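You operate a simulated robot arm through the tools that you are given. There is no shell and no other tool.

The job below is to be done with a simulated robot arm. You get a single attempt, and the scene is never put back.

JOB
Put things in order on the deck of the flat trolley. At the end: the white clip stands on top of the teal pad; the round green brush stands where the yellow tag stood; the yellow tag stands where the white clip stood; the round orange brush stands on top of the brown block; the round blue brush stands where the round green brush stood; whatever was shut is shut again. Leave all else as you found it, and nothing knocked over.

It is judged by the outcome, as a careful person would: the job done as asked, and still so three seconds after it is handed in. It fails if anything else is knocked over, pushed out of place, dropped, spilled or broken.

ROBOT AND FRAMES
A 6-joint arm with a two-finger parallel gripper, fixed in place. Base frame: the origin is at the foot of the arm, x ahead of it, y to its left, z up; the work surface is at about z = 0. Readings come in cm, degrees, newtons and seconds.
With the tool pointing down near the work surface it reaches from about 12 to 50 cm from the base axis. Its first joint turns from -72.0 to 72.0 degrees. Payload 0.65 kg.
Tool frame: the origin (TCP) lies between the finger pads and is the grasp point; the fingertips stand 2.5 cm ahead of it; z points along the fingers, y is the line along which they close. The gripper opens to 7.6 cm. The fingers are 1.8 cm wide and 1 cm thick; the gripper's body (3.6 by 7.8 cm) begins 4.5 cm behind the TCP.
Orientation is that of the tool frame in the base frame, as a unit quaternion [w, x, y, z]. With the fingers straight down and closing along the base's y, the tool's x points along the base's -x, its y along +y and its z along -z.

CONTROLS
- The arm moves only by the tool jog_arm. Its argument "motion" is a list of rows, each a list of 2 entries, a list of its own where there are three numbers: the shift along the tool's x, y, z in units of 500 mm (1.0 is 500 mm), then the turn, a rotation vector about the tool's x, y, z in units of 60 degrees (1.0 is 60 degrees). In form: [[[dx, dy, dz], [rx, ry, rz]], ...]. A call has 1 to 20 rows; each row is the pose to reach, as a shift and turn from the pose commanded when the call began, along the tool's axes at that moment. "fingers" is the gripper command, from -1 (shut) to 1 (fully open), values between in proportion, set as the call begins (left out, the last holds). A call with a number of a shift or a turn outside -1 to 1 is refused whole. Each row takes 0.2 s and may step no farther than 5 cm and 8.6 degrees from the row before; otherwise, or with a gripper value out of range, the whole call is refused. A pose out of reach is approached as far as the arm can. The call stops where the force on the tool passes 40 N (or 10 N more than at its start, if that is more) or the arm is blocked; 0.2 s more then pass. Each finger travels about 10.8 cm/s and halts on what it meets, pressing with about 25 N; the grip force reading is that of the motor and also rises with nothing between the fingers. The clock runs only during rows and for 0.2 s after the last one: add rows that repeat a pose to give the fingers time. The reply holds the time, the measured pose of the TCP, the force on the tool along the base axes, the opening and the grip force, in the units named above and with some noise, with the torque about the TCP (base axes, N m) and any sound that the robot's microphone picked up.
- Cameras (640 x 400 px; columns grow to the right, rows downward): "scene" is fixed at [5.92, 28.22, 39.3]; the picture's right is [-0.71, -0.71, 0.00], its down [-0.48, 0.48, -0.73] and it looks along [0.52, -0.52, -0.68] (base axes); focal length 214 px, centre (320, 200). "wrist" rides on the gripper at [5.8, 1.1, -8.1] in the tool frame; the picture's right is [-0.18, 0.98, 0.00], its down [-0.75, -0.14, -0.64] and it looks along [-0.63, -0.12, 0.77] (tool axes); focal length 243 px, centre (320, 200).
- snapshot(camera): a new picture of that camera. No time passes.
- point_at(camera, pixels): for up to 12 pixels [column, row] of the newest picture of that camera ("zoom" is the newest enlarged one), the place [x, y, z] in the base frame of the surface seen there, good to about 0.3 cm. No time passes.
- enlarge(camera, box): a new picture of the part [left, top, right, bottom] of that camera's present view, enlarged. No time passes.
- close_job(): hands the job in; it is judged then, once.

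Open the gripper and draw the arm clear of the work before you hand the job in, unless the task says otherwise.

The tools are called after "Call:" as name(argument=value, ...) on one line, values as JSON. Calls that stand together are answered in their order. jog_arm: Moves the arm, as the interface text tells. Its arguments: {"type":"object","properties":{"motion":{"type":"array","items":{"type":"array"}},"fingers":{"type":"number"}},"required":["motion"]} The other tools are called the same way: snapshot (camera) takes a picture; point_at (camera, pixels) gives the place of the surface under pixels of a picture; enlarge (camera, box) takes an enlarged picture of a part of a camera's view; close_job () hands the job in.

At the start:

```text
clock: 0.0
ee_pos: [25.45, -9.46, 32.09]
tcp_rot: [0.0, -0.001, 1.0, 0.001]
ft_force: [0.0, 0.0, 0.3]
torque: [0.02, 0.01, 0.0]
opening: 7.61
grip_force: 0.0
```

scene: 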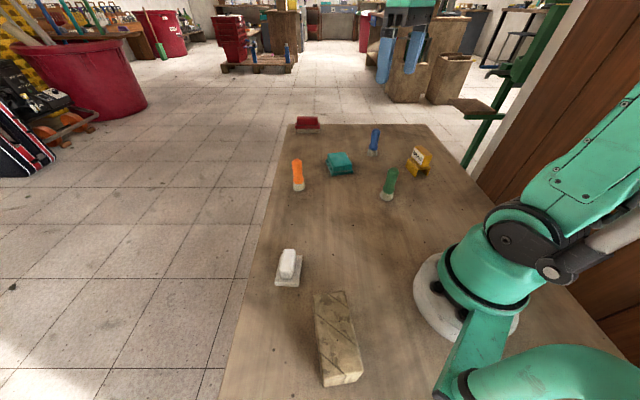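
wrist: 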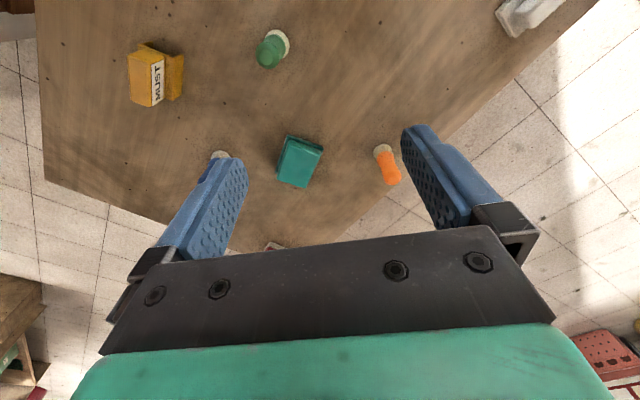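

The scene view shows orange brush (297,175), blue brush (374,142), green brush (388,184), yellow tag (418,162), teal pad (339,163), white clip (288,267), brown block (337,338), red thing (306,124). I'll enlarge the parts to see details.

Call:
enlarge(camera="scene", box=[270, 105, 450, 215])

Call:
enlarge(camera="scene", box=[240, 230, 400, 400])

Call:
enlarge(camera="wrist", box=[100, 0, 440, 210])

```text
3.56 times, centred on (360, 160) of scene
```

zoom: 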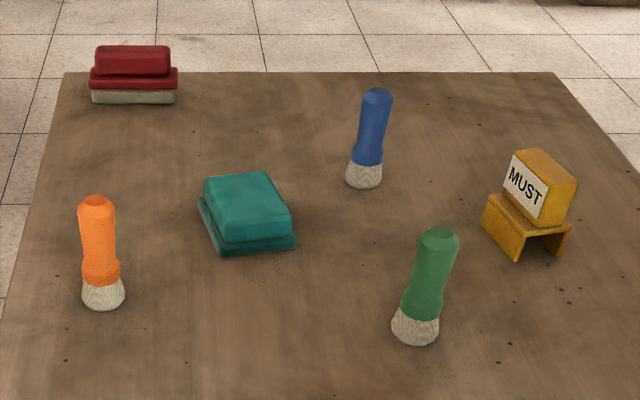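

```text
2.35 times, centred on (320, 315) of scene
```

zoom: 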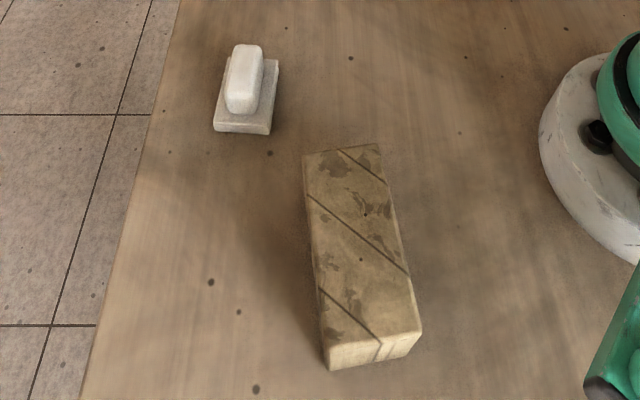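

```text
1.88 times, centred on (270, 105) of wrist
```

zoom: 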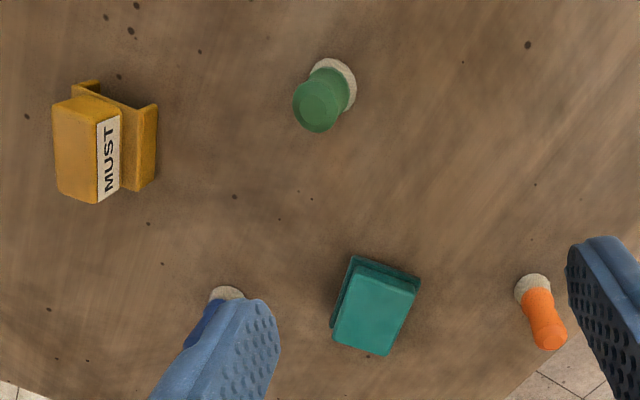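

I'll measure the positions of all objects in the scene picture: bases and tops.

Call:
snapshot(camera="scene")

Call:
point_at(camera="scene", pixels=[[297, 161], [298, 188], [376, 130], [373, 154], [392, 170], [387, 197], [339, 158], [341, 168], [420, 155], [415, 170], [289, 262], [288, 284]])

Call:
point_at(camera="scene", pixels=[[316, 296], [347, 292], [324, 382], [358, 374], [337, 338], [276, 284], [298, 287], [303, 257], [281, 256], [307, 119], [300, 330], [380, 330]])

```text
taken
```

scene: 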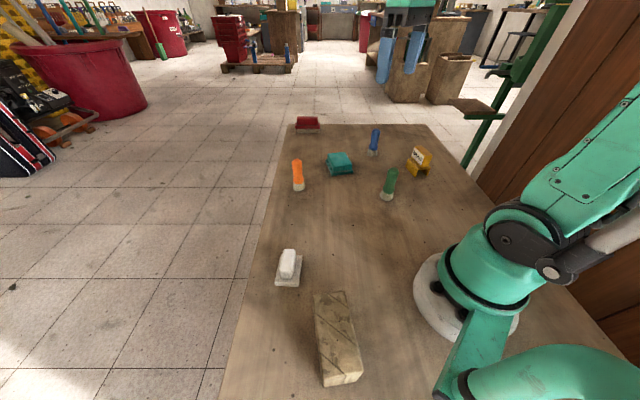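

```text
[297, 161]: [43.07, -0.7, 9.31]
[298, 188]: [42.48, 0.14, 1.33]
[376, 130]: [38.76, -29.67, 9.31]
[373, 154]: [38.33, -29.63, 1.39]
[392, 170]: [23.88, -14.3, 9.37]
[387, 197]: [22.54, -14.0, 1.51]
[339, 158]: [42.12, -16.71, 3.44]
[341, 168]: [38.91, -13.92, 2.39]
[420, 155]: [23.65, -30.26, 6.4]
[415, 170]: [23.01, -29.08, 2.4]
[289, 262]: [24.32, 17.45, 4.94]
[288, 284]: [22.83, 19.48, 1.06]
```

```text
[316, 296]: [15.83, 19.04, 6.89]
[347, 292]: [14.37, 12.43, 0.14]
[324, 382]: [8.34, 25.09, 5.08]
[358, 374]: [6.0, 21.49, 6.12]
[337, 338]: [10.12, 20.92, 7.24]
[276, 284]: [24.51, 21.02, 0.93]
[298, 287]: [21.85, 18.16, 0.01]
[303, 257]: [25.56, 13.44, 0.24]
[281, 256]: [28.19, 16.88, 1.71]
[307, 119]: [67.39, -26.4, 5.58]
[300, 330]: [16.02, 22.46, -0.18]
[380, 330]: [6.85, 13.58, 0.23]
```

Heights look like: brushes about 9.5 cm tall, block top about 7, clip about 5, pad about 3.4. I'll move the arm above the white clip (24.5, 17) at height 20 to look closely with the wrist camera.

Call:
jog_arm(motion=[[[0.003, 0.076, 0.034], [0, 0, 0]], [[0.006, 0.152, 0.068], [0, 0, 0]], [[0.009, 0.228, 0.102], [0, 0, 0]], [[0.012, 0.304, 0.136], [0, 0, 0]], [[0.015, 0.38, 0.17], [0, 0, 0]], [[0.018, 0.456, 0.204], [0, 0, 0]], [[0.02, 0.534, 0.24], [0, 0, 0]]], fingers=1)

Call:
snapshot(camera="wrist")

Call:
snapshot(camera="scene")

```text
clock: 1.6
ee_pos: [24.5, 17.48, 19.83]
tcp_rot: [0.001, -0.001, 1.0, 0.001]
ft_force: [0.4, 0.3, 0.5]
torque: [-0.04, 0.06, -0.05]
opening: 7.59
grip_force: 0.0
```

```text
taken
```

wrist: 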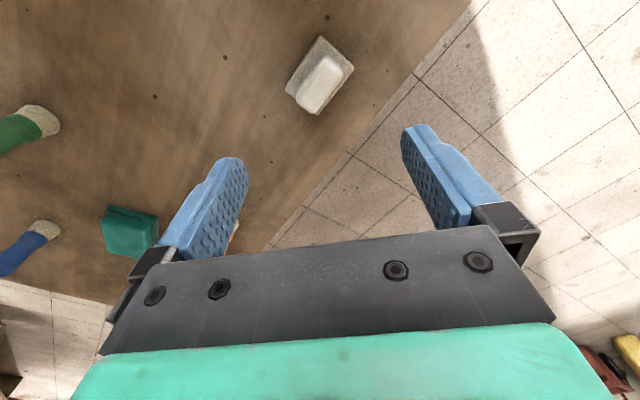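

```text
taken
```

scene: 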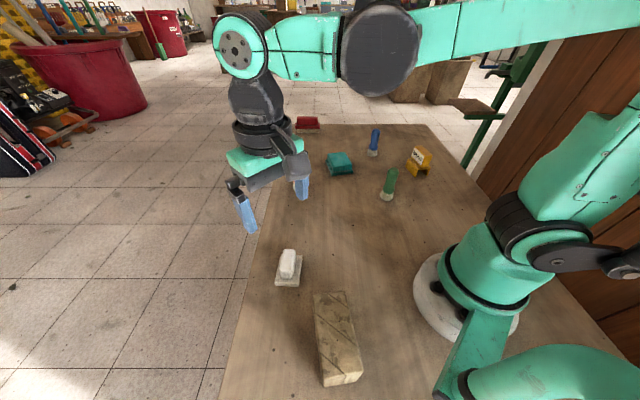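

The white clip shows at (320,78) in the wrist view. I'll enlarge it and measure its outline.

Call:
enlarge(camera="wrist", box=[270, 25, 370, 125])

Call:
point_at(camera="wrist", pixels=[[321, 37], [286, 89], [353, 67], [317, 113], [303, 102], [330, 60], [341, 66], [310, 109], [322, 84], [290, 85], [349, 66], [322, 42]])

```text
4.00 times, centred on (320, 75) of wrist
```

zoom: 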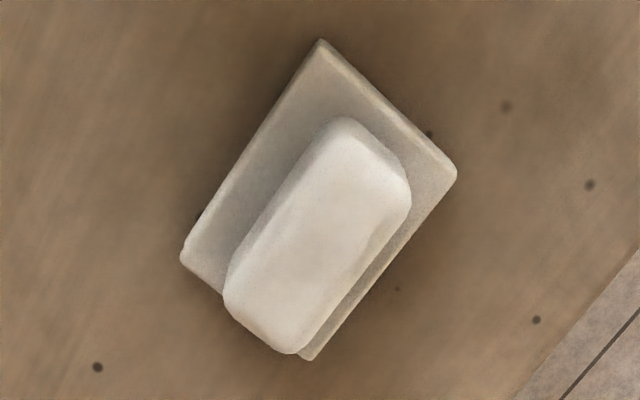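

```text
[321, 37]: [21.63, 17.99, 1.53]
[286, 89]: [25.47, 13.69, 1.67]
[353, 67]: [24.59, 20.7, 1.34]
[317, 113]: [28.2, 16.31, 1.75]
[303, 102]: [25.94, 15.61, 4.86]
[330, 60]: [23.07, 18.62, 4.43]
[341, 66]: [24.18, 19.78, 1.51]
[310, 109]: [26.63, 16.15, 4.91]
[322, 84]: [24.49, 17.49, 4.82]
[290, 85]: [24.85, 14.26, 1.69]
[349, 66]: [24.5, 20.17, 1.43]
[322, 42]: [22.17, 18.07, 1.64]
```

Clip plate centre is about (25.0, 17.2), its long axis at about -48°, and the ridge reaches z 4.9. Next I move above the brown block to see it.

Call:
jog_arm(motion=[[[0.077, 0.01, -0.041], [0, 0, 0]], [[0.154, 0.02, -0.082], [0, 0, 0]], [[0.23, 0.03, -0.124], [0, 0, 0]]])

Call:
snapshot(camera="wrist")

```text
clock: 2.4
ee_pos: [12.87, 18.49, 26.24]
tcp_rot: [0.001, -0.001, 1.0, 0.001]
ft_force: [-0.4, -0.4, -0.5]
torque: [0.0, 0.02, 0.02]
opening: 7.61
grip_force: 0.1
```

```text
taken
```

wrist: 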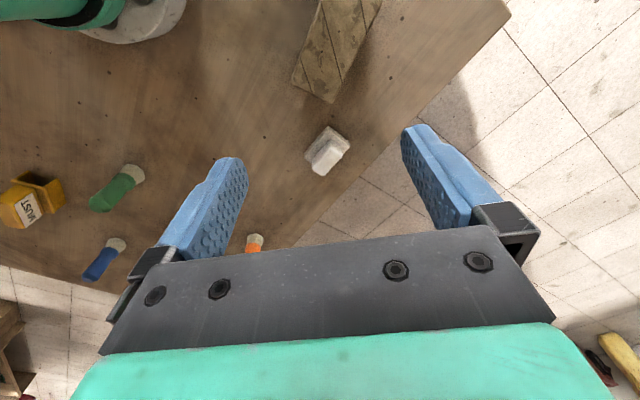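

The block's far end is at (310,85). I measure the visible corners from the wrist view and the rest from an enlarged scene picture.

Call:
point_at(camera="wrist", pixels=[[296, 76], [328, 97], [291, 84], [331, 103], [322, 5], [378, 5], [325, 50], [340, 40]])

Call:
enlarge(camera="wrist", box=[260, 0, 420, 110])

Call:
enlarge(camera="scene", box=[290, 280, 390, 400])

```text
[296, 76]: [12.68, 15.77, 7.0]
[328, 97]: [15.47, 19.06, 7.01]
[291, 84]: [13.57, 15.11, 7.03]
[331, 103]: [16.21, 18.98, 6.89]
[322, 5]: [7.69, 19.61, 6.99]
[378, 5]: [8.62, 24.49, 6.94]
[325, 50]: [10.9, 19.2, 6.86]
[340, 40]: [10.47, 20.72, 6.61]
```

```text
3.64 times, centred on (340, 55) of wrist
```

zoom: 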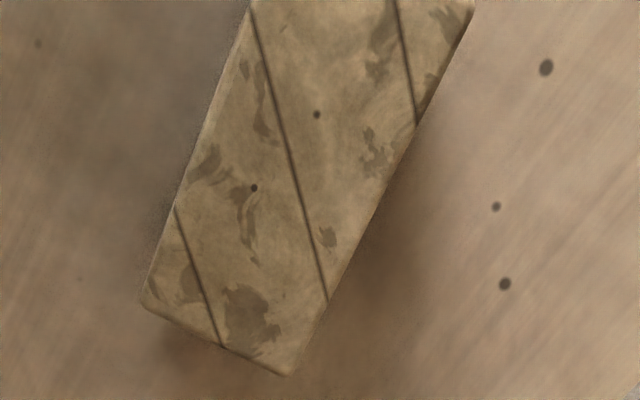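

```text
3.33 times, centred on (340, 340) of scene
```

zoom: 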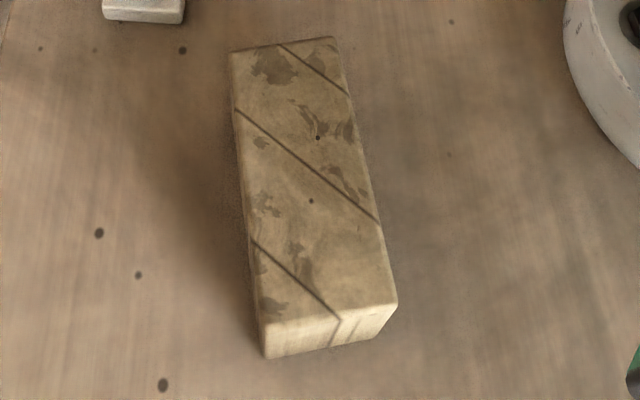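

I measure the block's top corners in the enlarged scene picture.

Call:
point_at(camera="zoom", pixels=[[234, 57], [332, 42], [392, 303], [268, 325], [310, 185], [264, 352], [340, 180], [260, 190]])

Call:
enlarge(camera="scene", box=[290, 100, 440, 200])

```text
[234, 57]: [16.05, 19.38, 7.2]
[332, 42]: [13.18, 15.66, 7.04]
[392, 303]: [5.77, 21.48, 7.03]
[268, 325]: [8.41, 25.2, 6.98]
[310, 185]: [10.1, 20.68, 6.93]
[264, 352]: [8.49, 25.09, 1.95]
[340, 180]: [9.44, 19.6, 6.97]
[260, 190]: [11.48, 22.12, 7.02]
```

```text
4.00 times, centred on (365, 150) of scene
```

zoom: 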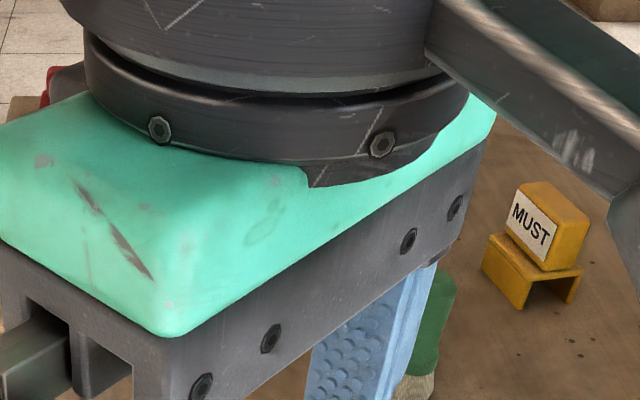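

Block top centre is about (10.9, 20.3, 7.0). Now I move over to the far side to view the teal pad, blue brush, yellow tag and green brush.

Call:
jog_arm(motion=[[[-0.038, -0.0856, 0.005], [0, 0, 0]], [[-0.076, -0.171, 0.01], [0, 0, 0]], [[-0.114, -0.257, 0.015], [0, 0, 0]], [[-0.152, -0.342, 0.02], [0, 0, 0]], [[-0.19, -0.428, 0.025], [0, 0, 0]], [[-0.228, -0.513, 0.03], [0, 0, 0]], [[-0.266, -0.599, 0.035], [0, 0, 0]], [[-0.304, -0.684, 0.04], [0, 0, 0]], [[-0.342, -0.77, 0.045], [0, 0, 0]]])

Call:
snapshot(camera="wrist")

```text
clock: 4.4
ee_pos: [29.92, -19.94, 23.94]
tcp_rot: [0.001, -0.001, 1.0, 0.0]
ft_force: [0.3, -0.4, 0.1]
torque: [0.03, -0.02, -0.02]
opening: 7.6
grip_force: 0.2
```

```text
taken
```

wrist: 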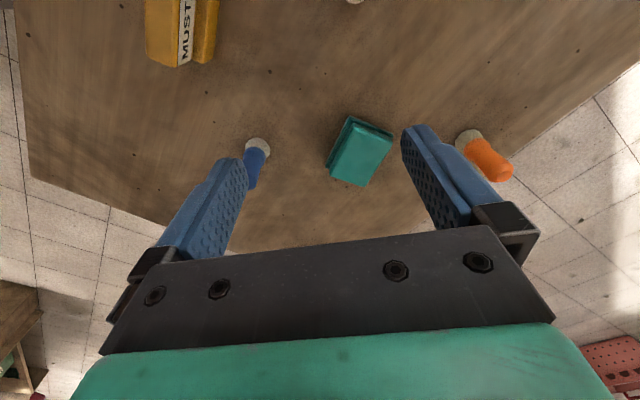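

The teal pad is at (360,150), blue brush base at (257,147), orange base at (470,138). I enlarge the teal pad and measure its corners.

Call:
enlarge(camera="wrist", box=[310, 105, 410, 195])

Call:
point_at(camera="wrist", pixels=[[350, 117], [393, 132], [327, 165], [345, 127], [390, 139], [331, 175], [365, 186], [360, 155], [257, 140], [468, 132], [185, 20], [205, 30]])

```text
4.44 times, centred on (360, 150) of wrist
```

zoom: 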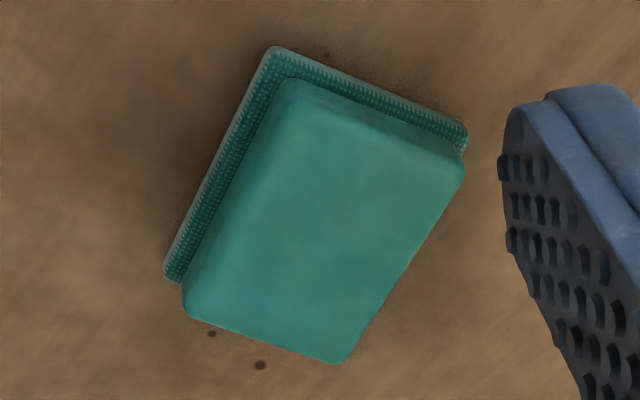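

```text
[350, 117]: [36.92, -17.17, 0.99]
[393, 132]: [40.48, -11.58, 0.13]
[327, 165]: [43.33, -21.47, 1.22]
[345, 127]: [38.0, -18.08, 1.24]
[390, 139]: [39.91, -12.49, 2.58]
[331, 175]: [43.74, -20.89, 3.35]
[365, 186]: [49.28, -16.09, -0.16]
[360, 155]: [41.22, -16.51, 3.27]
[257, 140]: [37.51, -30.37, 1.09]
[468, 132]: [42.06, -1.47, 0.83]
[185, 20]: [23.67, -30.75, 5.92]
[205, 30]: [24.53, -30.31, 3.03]
```

I measure the pad's top corners in the zoom picture.

Call:
point_at(camera="zoom", pixels=[[292, 90], [455, 168], [196, 303], [338, 352], [320, 225], [274, 52], [464, 130], [168, 272], [260, 180], [390, 240]])

Call:
enlarge(camera="scene", box=[280, 110, 440, 210])

```text
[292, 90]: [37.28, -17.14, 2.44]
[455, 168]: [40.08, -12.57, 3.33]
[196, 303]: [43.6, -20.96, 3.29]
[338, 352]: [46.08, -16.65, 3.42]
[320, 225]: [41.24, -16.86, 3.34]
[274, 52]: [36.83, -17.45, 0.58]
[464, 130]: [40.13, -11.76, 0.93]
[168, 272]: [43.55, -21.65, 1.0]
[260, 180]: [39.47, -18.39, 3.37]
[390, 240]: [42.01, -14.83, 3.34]
```

```text
4.00 times, centred on (360, 160) of scene
```

zoom: 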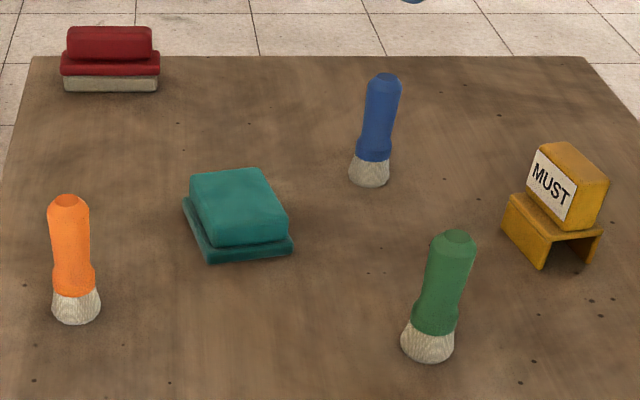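

Pad top centre is about (41.85, -16.75, 3.35), long axis near -33°. Next, I move over the yellow tag for a closer look.

Call:
jog_arm(motion=[[[0.04, -0.053, 0.02], [0, 0, 0]], [[0.08, -0.106, 0.04], [0, 0, 0]], [[0.12, -0.16, 0.06], [0, 0, 0]]])

Call:
snapshot(camera="wrist")

Call:
enlarge(camera="scene", box=[360, 120, 450, 210])

```text
clock: 5.2
ee_pos: [24.06, -27.93, 20.87]
tcp_rot: [0.001, -0.001, 1.0, 0.001]
ft_force: [1.0, -0.1, 1.0]
torque: [0.02, 0.0, -0.05]
opening: 7.59
grip_force: 0.1
```

```text
taken
```

wrist: 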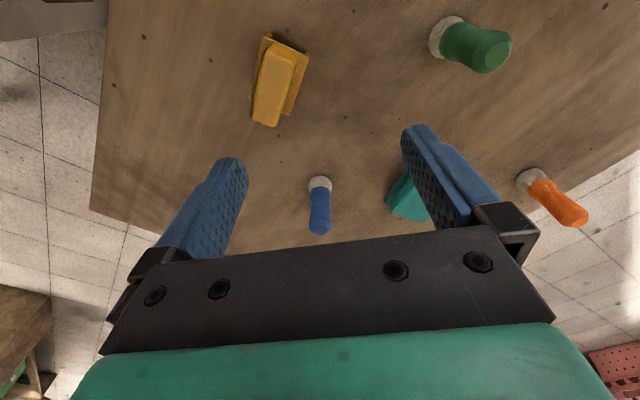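

```text
4.44 times, centred on (405, 165) of scene
```

zoom: 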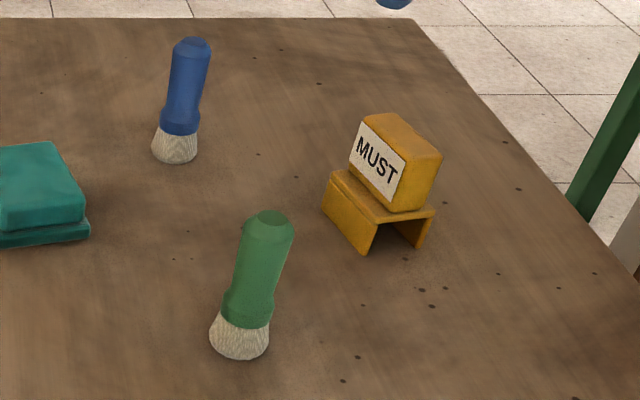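

The tag is at (277,82) in the wrist view. I enlarge it there.

Call:
enlarge(camera="wrist", box=[230, 20, 330, 140])

Call:
point_at(camera="wrist", pixels=[[265, 36], [310, 56], [256, 118], [276, 125], [268, 50], [296, 60], [295, 80], [285, 114], [275, 85], [300, 62], [253, 80], [283, 60]])

```text
3.33 times, centred on (280, 80) of wrist
```

zoom: 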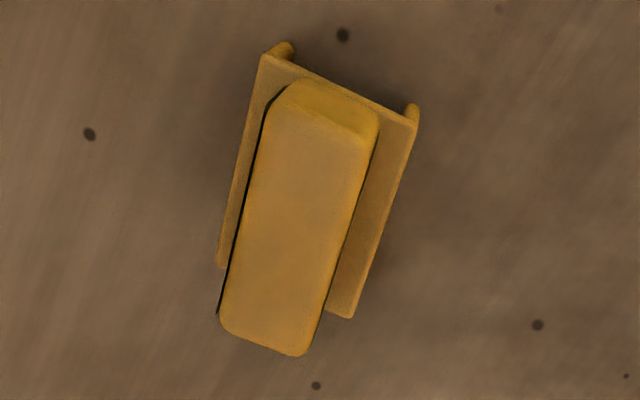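

```text
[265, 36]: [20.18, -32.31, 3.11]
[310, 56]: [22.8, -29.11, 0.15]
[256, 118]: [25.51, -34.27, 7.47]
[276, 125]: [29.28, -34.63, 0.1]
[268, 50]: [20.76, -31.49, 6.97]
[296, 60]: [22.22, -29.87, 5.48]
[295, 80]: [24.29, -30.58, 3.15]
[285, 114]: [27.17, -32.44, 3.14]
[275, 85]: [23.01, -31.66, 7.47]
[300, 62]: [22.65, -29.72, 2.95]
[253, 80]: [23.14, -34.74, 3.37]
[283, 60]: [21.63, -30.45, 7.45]
```

I measure the tag's top corners and the bridge's corners in the zoom.

Call:
point_at(camera="zoom", pixels=[[272, 115], [355, 142], [230, 318], [302, 345], [292, 230], [268, 60], [410, 122], [224, 258], [345, 310], [300, 95], [365, 120], [290, 45]])

Call:
enlarge(camera="wrist", box=[410, 0, 530, 90])

```text
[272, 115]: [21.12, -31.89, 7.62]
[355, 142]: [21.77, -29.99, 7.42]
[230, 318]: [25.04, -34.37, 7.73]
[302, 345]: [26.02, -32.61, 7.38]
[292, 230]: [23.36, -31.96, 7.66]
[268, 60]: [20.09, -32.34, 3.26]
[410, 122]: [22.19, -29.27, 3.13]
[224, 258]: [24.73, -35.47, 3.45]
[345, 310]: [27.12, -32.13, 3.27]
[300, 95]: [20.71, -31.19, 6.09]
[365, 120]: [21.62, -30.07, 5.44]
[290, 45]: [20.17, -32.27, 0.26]
```

```text
4.44 times, centred on (470, 45) of wrist
```

zoom: 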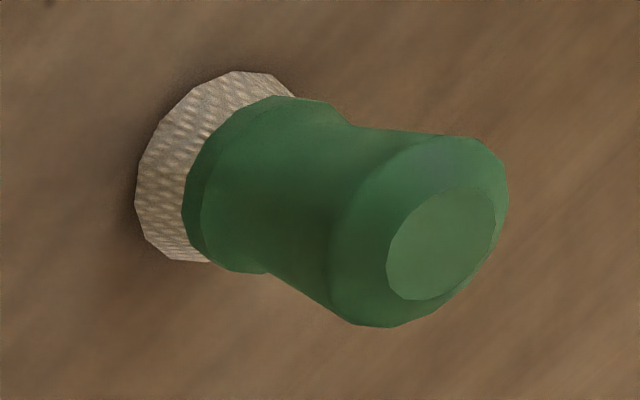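

Tag top is at z 7.55, centre about (23.5, -32.3). Now I measure the green brush in this zoom (top disc at (443,243), bristle rim at left).

Call:
point_at(camera="zoom", pixels=[[443, 243], [415, 215], [470, 270], [400, 280], [488, 205], [237, 74], [137, 195], [165, 255], [285, 88], [160, 130], [270, 190], [300, 230]])

Call:
enlarge(camera="wrist", box=[290, 165, 350, 240])

```text
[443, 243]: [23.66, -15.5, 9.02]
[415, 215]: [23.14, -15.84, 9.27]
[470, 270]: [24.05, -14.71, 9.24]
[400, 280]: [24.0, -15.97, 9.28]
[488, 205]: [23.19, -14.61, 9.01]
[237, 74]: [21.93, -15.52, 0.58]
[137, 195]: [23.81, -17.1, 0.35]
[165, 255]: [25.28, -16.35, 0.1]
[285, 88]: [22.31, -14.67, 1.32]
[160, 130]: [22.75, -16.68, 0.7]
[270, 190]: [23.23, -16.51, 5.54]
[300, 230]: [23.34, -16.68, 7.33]
```

```text
5.33 times, centred on (320, 202) of wrist
```

zoom: 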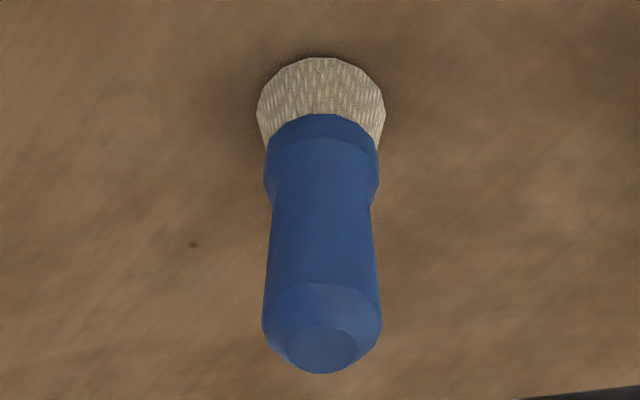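

Green brush axis is at about (23.6, -15.3). I measure the blue brush in this zoom (top disc at (322,350), bristle rim at (320,60)).

Call:
point_at(camera="zoom", pixels=[[322, 350], [300, 345], [345, 345], [322, 335], [322, 362], [320, 62], [260, 110], [382, 110], [320, 90], [277, 240], [368, 240], [322, 240]])

Call:
enlarge(camera="wrist", box=[500, 155, 600, 235])

```text
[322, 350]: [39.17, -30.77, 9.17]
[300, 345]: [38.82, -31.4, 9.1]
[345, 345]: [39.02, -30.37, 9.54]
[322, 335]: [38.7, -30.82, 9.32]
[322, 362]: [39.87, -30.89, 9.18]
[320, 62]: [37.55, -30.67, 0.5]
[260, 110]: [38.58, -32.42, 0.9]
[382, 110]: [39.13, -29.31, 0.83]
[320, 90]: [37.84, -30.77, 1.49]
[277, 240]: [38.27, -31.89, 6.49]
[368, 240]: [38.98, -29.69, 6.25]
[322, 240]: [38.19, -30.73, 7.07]
```

```text
5.00 times, centred on (550, 195) of wrist
```

zoom: 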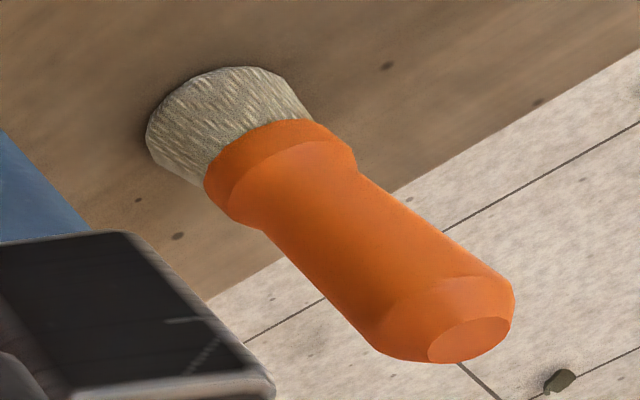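

Blue brush axis is at about (39.1, -30.8). I measure the orange brush in this zoom too.

Call:
point_at(camera="zoom", pixels=[[468, 340], [445, 345], [490, 330], [470, 328], [240, 70], [150, 120], [185, 178], [300, 105], [200, 130], [350, 250], [300, 215], [400, 210]])

```text
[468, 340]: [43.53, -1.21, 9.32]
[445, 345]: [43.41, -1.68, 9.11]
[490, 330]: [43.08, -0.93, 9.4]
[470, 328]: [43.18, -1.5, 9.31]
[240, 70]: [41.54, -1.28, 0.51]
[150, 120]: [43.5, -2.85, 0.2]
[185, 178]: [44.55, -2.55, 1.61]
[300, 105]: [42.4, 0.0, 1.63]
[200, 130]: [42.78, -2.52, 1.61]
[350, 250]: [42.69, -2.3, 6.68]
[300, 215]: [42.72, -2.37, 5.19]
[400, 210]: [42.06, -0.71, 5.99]
```

Orange axis is about (43.3, -1.3). Starting with the white clip: I move above it (24.8, 17.3, 14) while turning the tool so that the fingers close across the ridge (closing axis at ~42°).

Call:
jog_arm(motion=[[[-0.0015, 0.0905, 0.0138], [0, 0, 0.079]], [[-0.003, 0.181, 0.0276], [0, 0, 0.158]], [[-0.0045, 0.2715, 0.0414], [0, 0, 0.237]], [[-0.006, 0.362, 0.0552], [0, 0, 0.316]], [[-0.0075, 0.4525, 0.069], [0, 0, 0.395]], [[-0.009, 0.543, 0.0828], [0, 0, 0.474]], [[-0.0105, 0.6335, 0.0966], [0, 0, 0.553]], [[-0.012, 0.724, 0.1104], [0, 0, 0.632]], [[-0.0135, 0.8145, 0.1242], [0, 0, 0.711]], [[-0.015, 0.905, 0.138], [0, 0, 0.79]], [[-0.015, 0.905, 0.138], [0, 0, 0.79]]], fingers=1)

Call:
snapshot(camera="wrist")

Call:
snapshot(camera="scene")

```text
clock: 7.6
ee_pos: [24.91, 17.42, 14.23]
tcp_rot: [0.0, 0.402, 0.916, 0.0]
ft_force: [-0.7, -0.3, 0.0]
torque: [0.01, 0.03, 0.04]
opening: 7.58
grip_force: 0.0
```

```text
taken
```

wrist: 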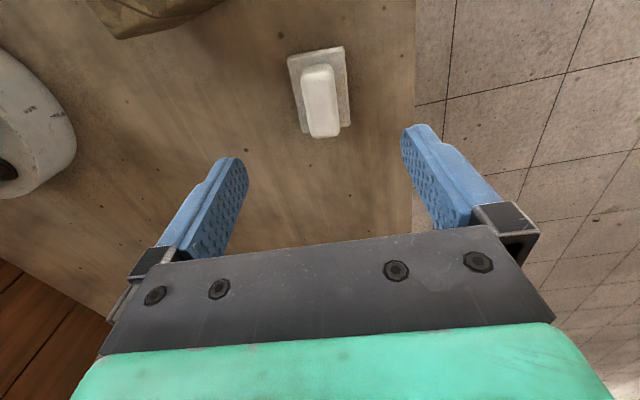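

```text
taken
```

scene: 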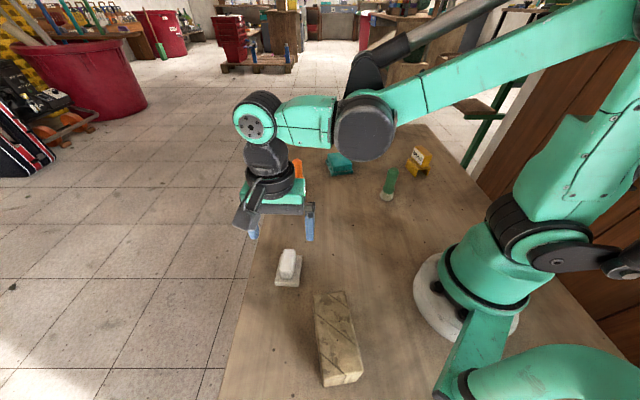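

The clip is now seen at (320,92), nearly aligned with the gripper. I enlarge and measure the ridge and plate once more.

Call:
enlarge(camera="wrist", box=[265, 35, 375, 145])

```text
3.64 times, centred on (320, 90) of wrist
```

zoom: 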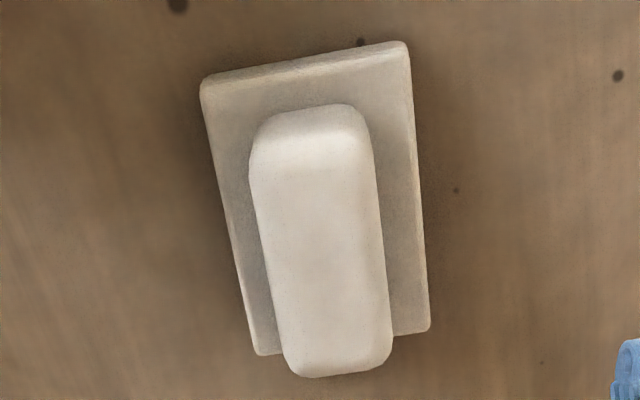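

Call:
point_at(camera="zoom", pixels=[[207, 90], [402, 50], [262, 345], [424, 325], [265, 160], [362, 150], [295, 355], [380, 345], [320, 250], [315, 140], [275, 260], [378, 250]])

```text
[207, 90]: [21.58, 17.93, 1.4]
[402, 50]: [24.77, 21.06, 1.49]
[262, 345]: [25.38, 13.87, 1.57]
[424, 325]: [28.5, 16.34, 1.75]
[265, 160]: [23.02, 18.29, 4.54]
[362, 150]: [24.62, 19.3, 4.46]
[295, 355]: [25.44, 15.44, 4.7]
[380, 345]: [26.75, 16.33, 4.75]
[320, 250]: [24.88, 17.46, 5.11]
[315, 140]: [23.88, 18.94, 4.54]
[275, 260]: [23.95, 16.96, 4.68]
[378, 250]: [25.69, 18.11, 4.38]
```

Clip centre about (25.0, 17.3), axis near -50°. I correct 2.4° of yaw and descend to TCP z 4.5 (tips just above the plate), fingers open.

Call:
jog_arm(motion=[[[-0.003, 0.002, 0.05], [0, 0, 0.04]], [[-0.003, 0.002, 0.1], [0, 0, 0.04]], [[-0.003, 0.002, 0.14], [0, 0, 0.04]], [[-0.003, 0.002, 0.17], [0, 0, 0.04]], [[-0.003, 0.002, 0.19], [0, 0, 0.04]], [[-0.003, 0.002, 0.19], [0, 0, 0.04]]])

Call:
snapshot(camera="wrist")

Call:
enlarge(camera="scene", box=[220, 210, 350, 310])

```text
clock: 9.0
ee_pos: [25.0, 17.4, 4.65]
tcp_rot: [0.0, 0.42, 0.907, 0.001]
ft_force: [-0.4, 0.7, -0.1]
torque: [0.02, 0.0, 0.0]
opening: 7.57
grip_force: 0.1
```

```text
taken
```

wrist: 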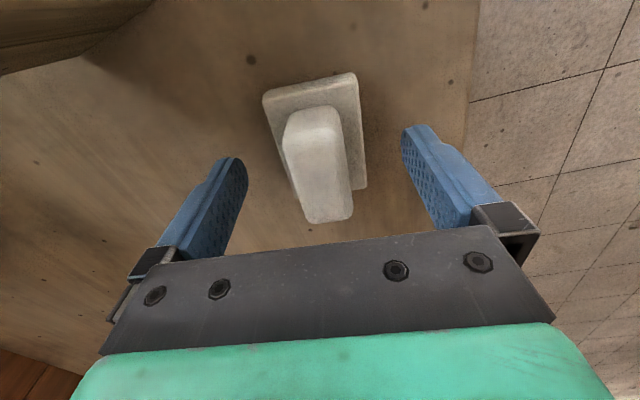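

```text
4.00 times, centred on (285, 260) of scene
```

zoom: 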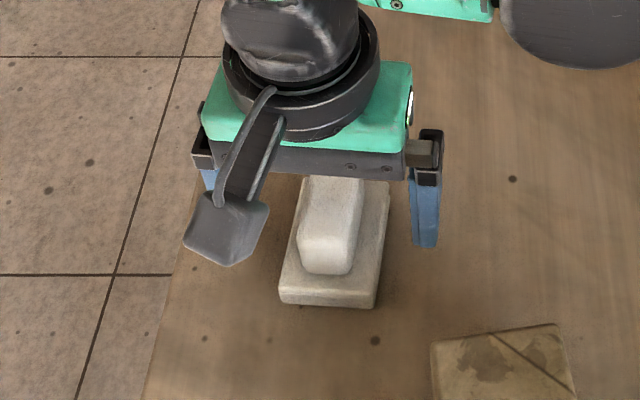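

The clip lies between the fingers and is aligned. I close the fingers on the ridge and hold.

Call:
jog_arm(motion=[[[0, 0, 0], [0, 0, 0]], [[0, 0, 0], [0, 0, 0]], [[0, 0, 0], [0, 0, 0]], [[0, 0, 0], [0, 0, 0]]], fingers=-1)

Call:
enlarge(camera="scene", box=[220, 210, 350, 310])

Call:
snapshot(camera="wrist")

```text
clock: 10.0
ee_pos: [24.96, 17.45, 4.66]
tcp_rot: [0.0, 0.42, 0.907, 0.001]
ft_force: [-0.8, 1.0, -0.5]
torque: [0.01, 0.0, -0.01]
opening: 2.33
grip_force: 24.8
```

```text
4.00 times, centred on (285, 260) of scene
```

zoom: 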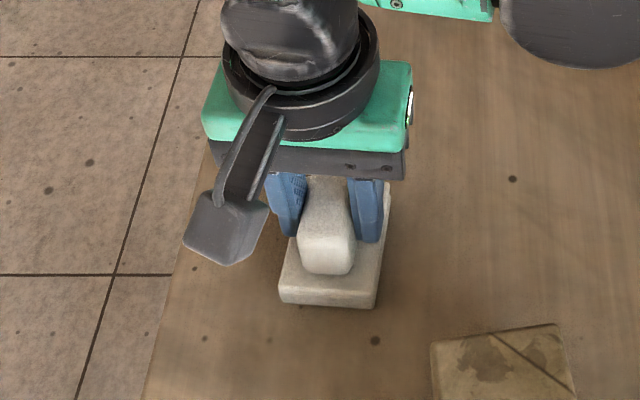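

```text
taken
```

wrist: 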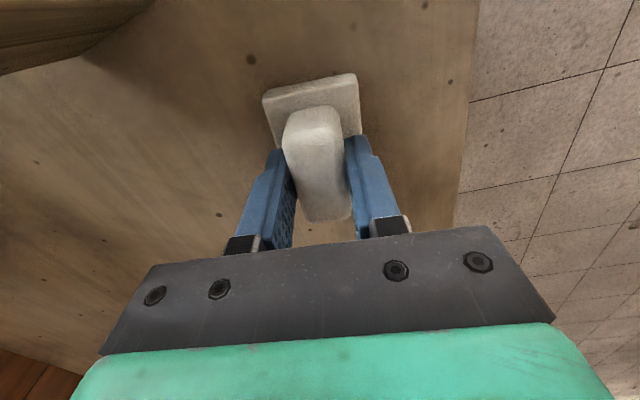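

The grip holds at 2.33 cm with 24.8 N. I lift straight up 12 cm and check that the plate comes along.

Call:
jog_arm(motion=[[[0, 0, -0.02], [0, 0, 0]], [[0, 0, -0.06], [0, 0, 0]], [[0, 0, -0.12], [0, 0, 0]], [[0, 0, -0.18], [0, 0, 0]], [[0, 0, -0.24], [0, 0, 0]], [[0, 0, -0.24], [0, 0, 0]]])

Call:
snapshot(camera="wrist")

Call:
snapshot(camera="scene")

```text
clock: 11.4
ee_pos: [24.86, 17.51, 16.68]
tcp_rot: [0.0, 0.42, 0.908, 0.0]
ft_force: [-0.2, 0.2, 1.1]
torque: [0.0, 0.0, -0.02]
opening: 2.33
grip_force: 25.1
```

```text
taken
```

wrist: 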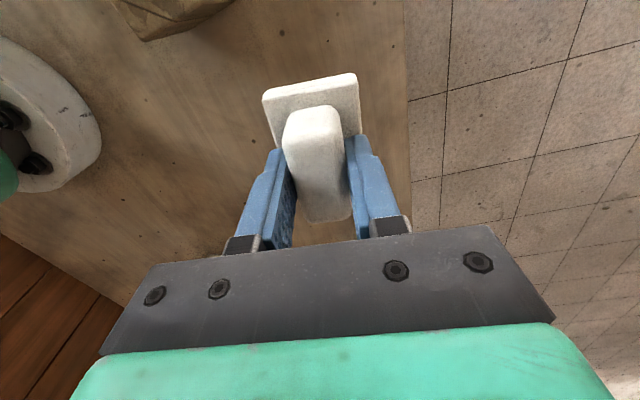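

```text
taken
```

scene: 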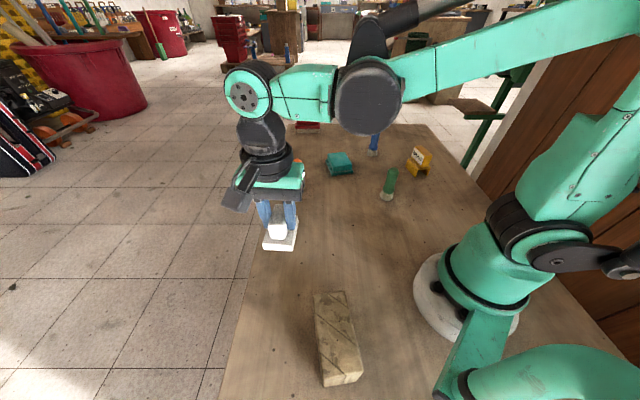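

The whole clip came up cleanly. I carry it at height over to the teal pad centre (41.85, -16.75), turning 17° to match the pad.

Call:
jog_arm(motion=[[[-0.0821, -0.0204, 0], [0, 0, -0.032]], [[-0.1642, -0.0408, 0], [0, 0, -0.064]], [[-0.2463, -0.0612, 0], [0, 0, -0.096]], [[-0.3284, -0.0816, 0], [0, 0, -0.128]], [[-0.4105, -0.102, 0], [0, 0, -0.16]], [[-0.4926, -0.1224, 0], [0, 0, -0.192]], [[-0.5747, -0.1428, 0], [0, 0, -0.224]], [[-0.6568, -0.1632, 0], [0, 0, -0.256]], [[-0.739, -0.184, 0], [0, 0, -0.287]], [[-0.739, -0.184, 0], [0, 0, -0.287]]])

Call:
snapshot(camera="wrist")

Call:
snapshot(camera="scene")

```text
clock: 13.6
ee_pos: [41.65, -16.61, 16.62]
tcp_rot: [0.001, 0.279, 0.96, 0.001]
ft_force: [0.1, -0.3, -0.9]
torque: [-0.01, 0.01, -0.01]
opening: 2.3
grip_force: 25.2
```

```text
taken
```

wrist: 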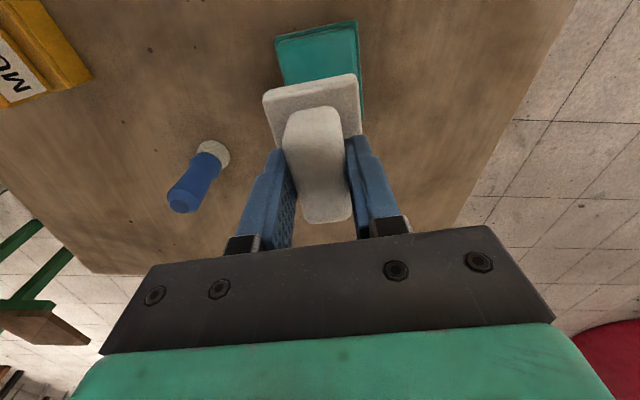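

```text
taken
```

scene: 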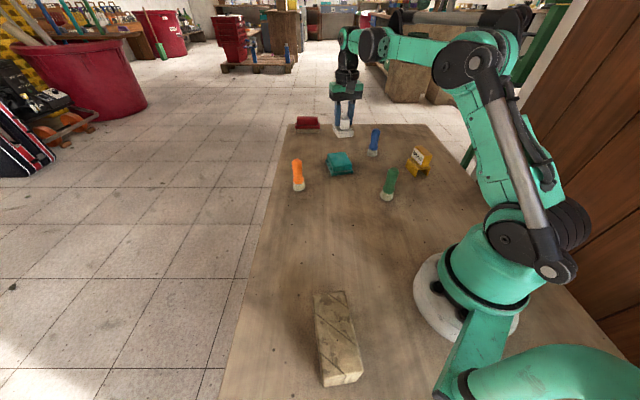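

Now above the pad with the closing axis at 57.6°. I lower to z 11 (clip underside ~3 cm above pad) and check the alignment.

Call:
jog_arm(motion=[[[-0.0036, 0, 0.04], [0, 0, 0]], [[-0.0036, 0, 0.08], [0, 0, 0]], [[-0.0036, 0, 0.112], [0, 0, 0]], [[-0.0036, 0, 0.112], [0, 0, 0]]])

Call:
snapshot(camera="wrist")

Call:
enlarge(camera="scene", box=[290, 90, 420, 190])

```text
clock: 14.6
ee_pos: [41.95, -16.56, 11.0]
tcp_rot: [0.0, 0.279, 0.96, 0.0]
ft_force: [0.2, 0.3, 0.0]
torque: [0.0, 0.03, 0.03]
opening: 2.33
grip_force: 24.8
```

```text
taken
```

wrist: 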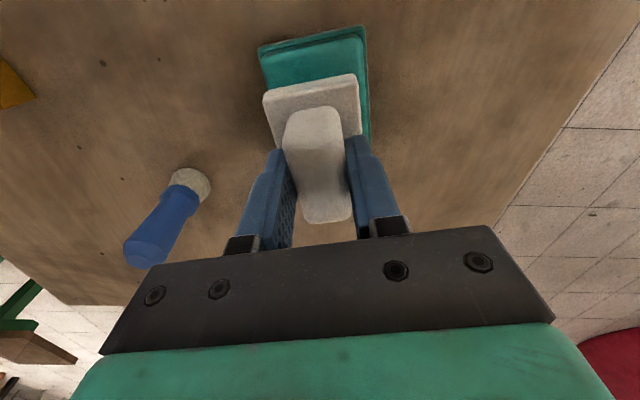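

```text
4.00 times, centred on (355, 140) of scene
```

zoom: 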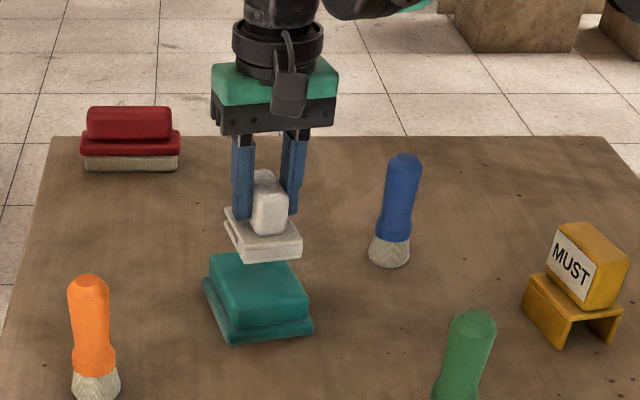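

The clip hovers above the pad, aligned in yaw. I measure the near corners of both plate and pad to compare.

Call:
point_at(camera="wrist", pixels=[[266, 97], [355, 78], [263, 60], [362, 40], [310, 45], [310, 70], [367, 100], [270, 130], [361, 125]])

```text
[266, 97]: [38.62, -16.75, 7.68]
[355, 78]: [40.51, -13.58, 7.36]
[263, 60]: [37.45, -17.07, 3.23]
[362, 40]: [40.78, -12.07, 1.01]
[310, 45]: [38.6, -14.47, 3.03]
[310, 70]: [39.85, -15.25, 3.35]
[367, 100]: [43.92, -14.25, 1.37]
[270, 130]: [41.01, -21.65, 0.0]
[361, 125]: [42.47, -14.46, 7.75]
```

Plate centre ≈ (42.0, -16.7) versus pad centre ≈ (41.87, -16.75): good. I lower gently to just at contact height.

Call:
jog_arm(motion=[[[0, 0, 0.02], [0, 0, 0]], [[0, 0, 0.038], [0, 0, 0]], [[0, 0, 0.05], [0, 0, 0]], [[0, 0, 0.056], [0, 0, 0]], [[0, 0, 0.056], [0, 0, 0]]])

Call:
enlarge(camera="scene", box=[310, 120, 380, 180])

```text
clock: 15.8
ee_pos: [42.03, -16.63, 8.22]
tcp_rot: [0.001, 0.28, 0.96, 0.0]
ft_force: [0.4, -0.1, 0.6]
torque: [-0.02, -0.01, 0.0]
opening: 2.32
grip_force: 25.0
```

```text
6.67 times, centred on (345, 150) of scene
```

zoom: 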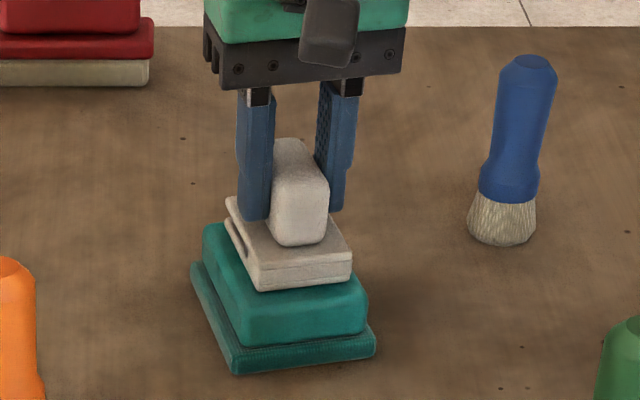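

No contact force yet (0.6 N). I lower in 1 mm steps until contact shows.

Call:
jog_arm(motion=[[[0, 0, 0.002], [0, 0, 0]], [[0, 0, 0.004], [0, 0, 0]], [[0, 0, 0.004], [0, 0, 0]]])

```text
clock: 16.6
ee_pos: [42.02, -16.74, 7.95]
tcp_rot: [0.001, 0.279, 0.96, 0.001]
ft_force: [-0.7, 0.1, 20.4]
torque: [0.02, 0.07, -0.03]
opening: 2.35
grip_force: 24.7
```

Contact felt (20 N). I ease up 1 mm to relieve the pressure before letting go.

Call:
jog_arm(motion=[[[0, 0, -0.0015], [0, 0, 0]], [[0, 0, -0.0015], [0, 0, 0]]])

```text
clock: 17.2
ee_pos: [41.99, -16.64, 8.12]
tcp_rot: [0.0, 0.279, 0.96, 0.001]
ft_force: [0.7, -0.9, -0.1]
torque: [-0.02, 0.01, 0.01]
opening: 2.34
grip_force: 25.2
```

The pressure is gone. I open the fingers to release the clip.

Call:
jog_arm(motion=[[[0, 0, 0], [0, 0, 0]], [[0, 0, 0], [0, 0, 0]], [[0, 0, 0], [0, 0, 0]]], fingers=0.6)

Call:
enlarge(camera="scene", box=[310, 120, 380, 180])

```text
clock: 18.0
ee_pos: [42.02, -16.83, 8.09]
tcp_rot: [0.001, 0.28, 0.96, 0.001]
ft_force: [0.1, -0.4, 0.7]
torque: [0.0, 0.02, 0.0]
opening: 6.07
grip_force: 0.0
```

```text
6.67 times, centred on (345, 150) of scene
```

zoom: 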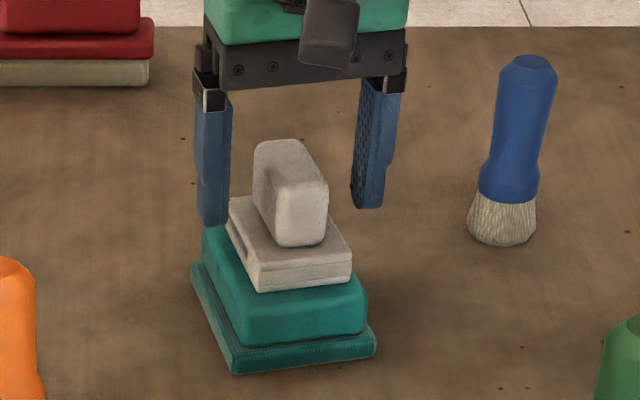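

The clip stands on the pad. I raise the arm straight up, then travel above the yellow tag (23.5, -32.25) with the same yaw.

Call:
jog_arm(motion=[[[0, 0, -0.04], [0, 0, 0]], [[0, 0, -0.12], [0, 0, 0]], [[0, 0, -0.2], [0, 0, 0]], [[0.0243, -0.0768, -0.187], [0, 0, 0]], [[0.0485, -0.1537, -0.174], [0, 0, 0]], [[0.0728, -0.2305, -0.16], [0, 0, 0]], [[0.0971, -0.3073, -0.147], [0, 0, 0]], [[0.1213, -0.3842, -0.134], [0, 0, 0]], [[0.1456, -0.461, -0.12], [0, 0, 0]], [[0.1456, -0.461, -0.12], [0, 0, 0]]], fingers=1)

Call:
snapshot(camera="wrist")

Call:
snapshot(camera="scene")

```text
clock: 20.2
ee_pos: [23.43, -32.13, 14.21]
tcp_rot: [0.001, 0.28, 0.96, 0.0]
ft_force: [-0.4, -0.9, -0.2]
torque: [-0.04, -0.01, -0.01]
opening: 7.6
grip_force: 0.2
```

```text
taken
```

wrist: 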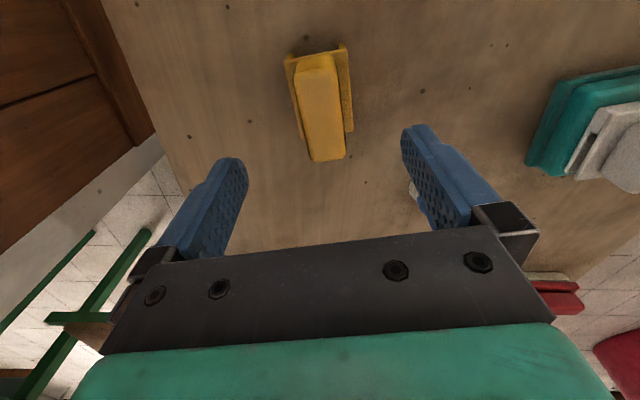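

```text
taken
```

scene: 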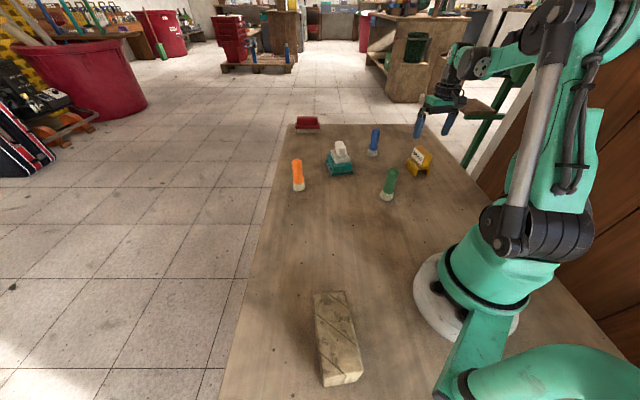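

The tag is at (320,105) in the wrist view, roughly between the fingers. I enlarge and measure again.

Call:
enlarge(camera="wrist", box=[265, 30, 375, 170])

```text
2.86 times, centred on (320, 100) of wrist
```

zoom: 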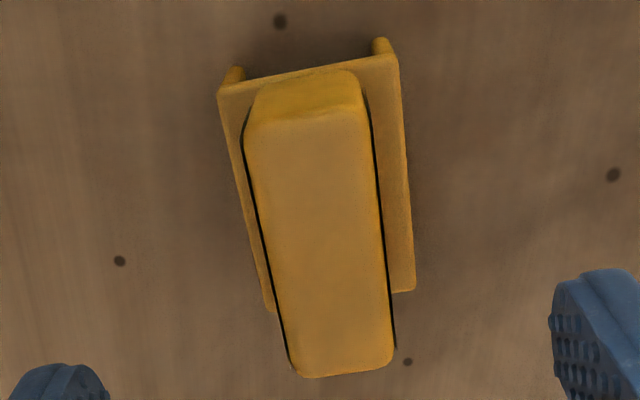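

Measuring tag top corners (250,130), (362,115), (298,365), (388,355) and bridge corners (222,92), (395,62), (270,305), (410,285).

Call:
point_at(camera="zoom", pixels=[[252, 132], [362, 118], [300, 367], [386, 357], [320, 240], [222, 92], [394, 62], [271, 305], [410, 285], [263, 215], [380, 215], [310, 100]])

```text
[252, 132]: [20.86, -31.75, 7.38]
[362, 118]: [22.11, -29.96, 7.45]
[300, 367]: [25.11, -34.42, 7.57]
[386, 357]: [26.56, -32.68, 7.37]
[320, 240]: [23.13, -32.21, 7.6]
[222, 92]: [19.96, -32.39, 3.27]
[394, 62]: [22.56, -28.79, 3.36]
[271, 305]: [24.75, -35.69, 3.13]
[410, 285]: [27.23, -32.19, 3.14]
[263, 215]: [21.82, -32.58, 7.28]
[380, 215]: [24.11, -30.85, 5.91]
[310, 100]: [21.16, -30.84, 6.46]
```

Tag centre ≈ (23.63, -32.25), bridge top 3.2, tag top 7.5. I descend to TCP z ≈ 6.05 around the tag block.

Call:
jog_arm(motion=[[[-0.0025, 0.0016, 0.05], [0, 0, 0]], [[-0.0025, 0.0016, 0.1], [0, 0, 0]], [[-0.0025, 0.0016, 0.135], [0, 0, 0]], [[-0.0025, 0.0016, 0.155], [0, 0, 0]], [[-0.0025, 0.0016, 0.162], [0, 0, 0]], [[-0.0025, 0.0016, 0.162], [0, 0, 0]]])

Call:
snapshot(camera="wrist")

Call:
enlarge(camera="scene", box=[370, 120, 470, 190])

```text
clock: 21.6
ee_pos: [23.61, -32.29, 5.96]
tcp_rot: [0.001, 0.28, 0.96, 0.001]
ft_force: [0.1, -0.1, -0.3]
torque: [-0.01, 0.01, -0.02]
opening: 7.59
grip_force: 0.0
```

```text
taken
```

wrist: 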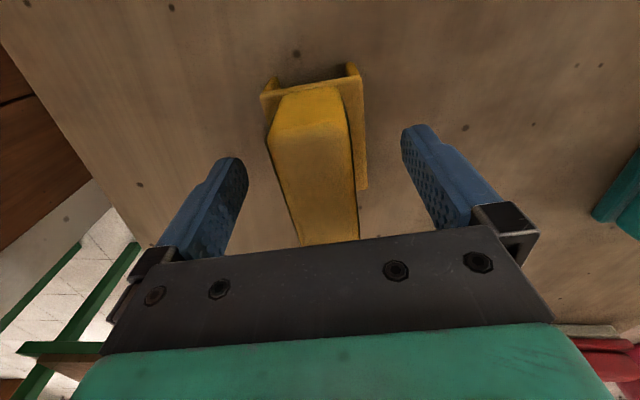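

```text
5.71 times, centred on (420, 155) of scene
```

zoom: 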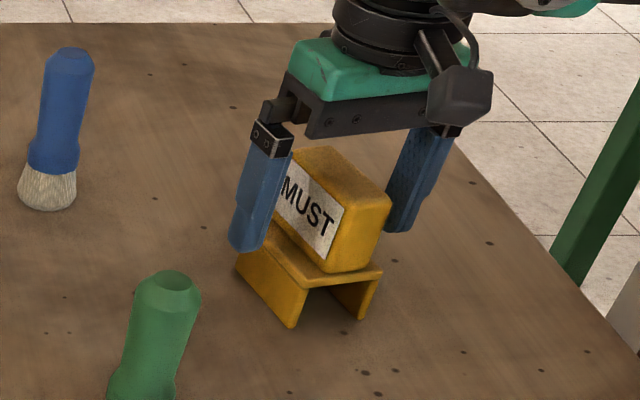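

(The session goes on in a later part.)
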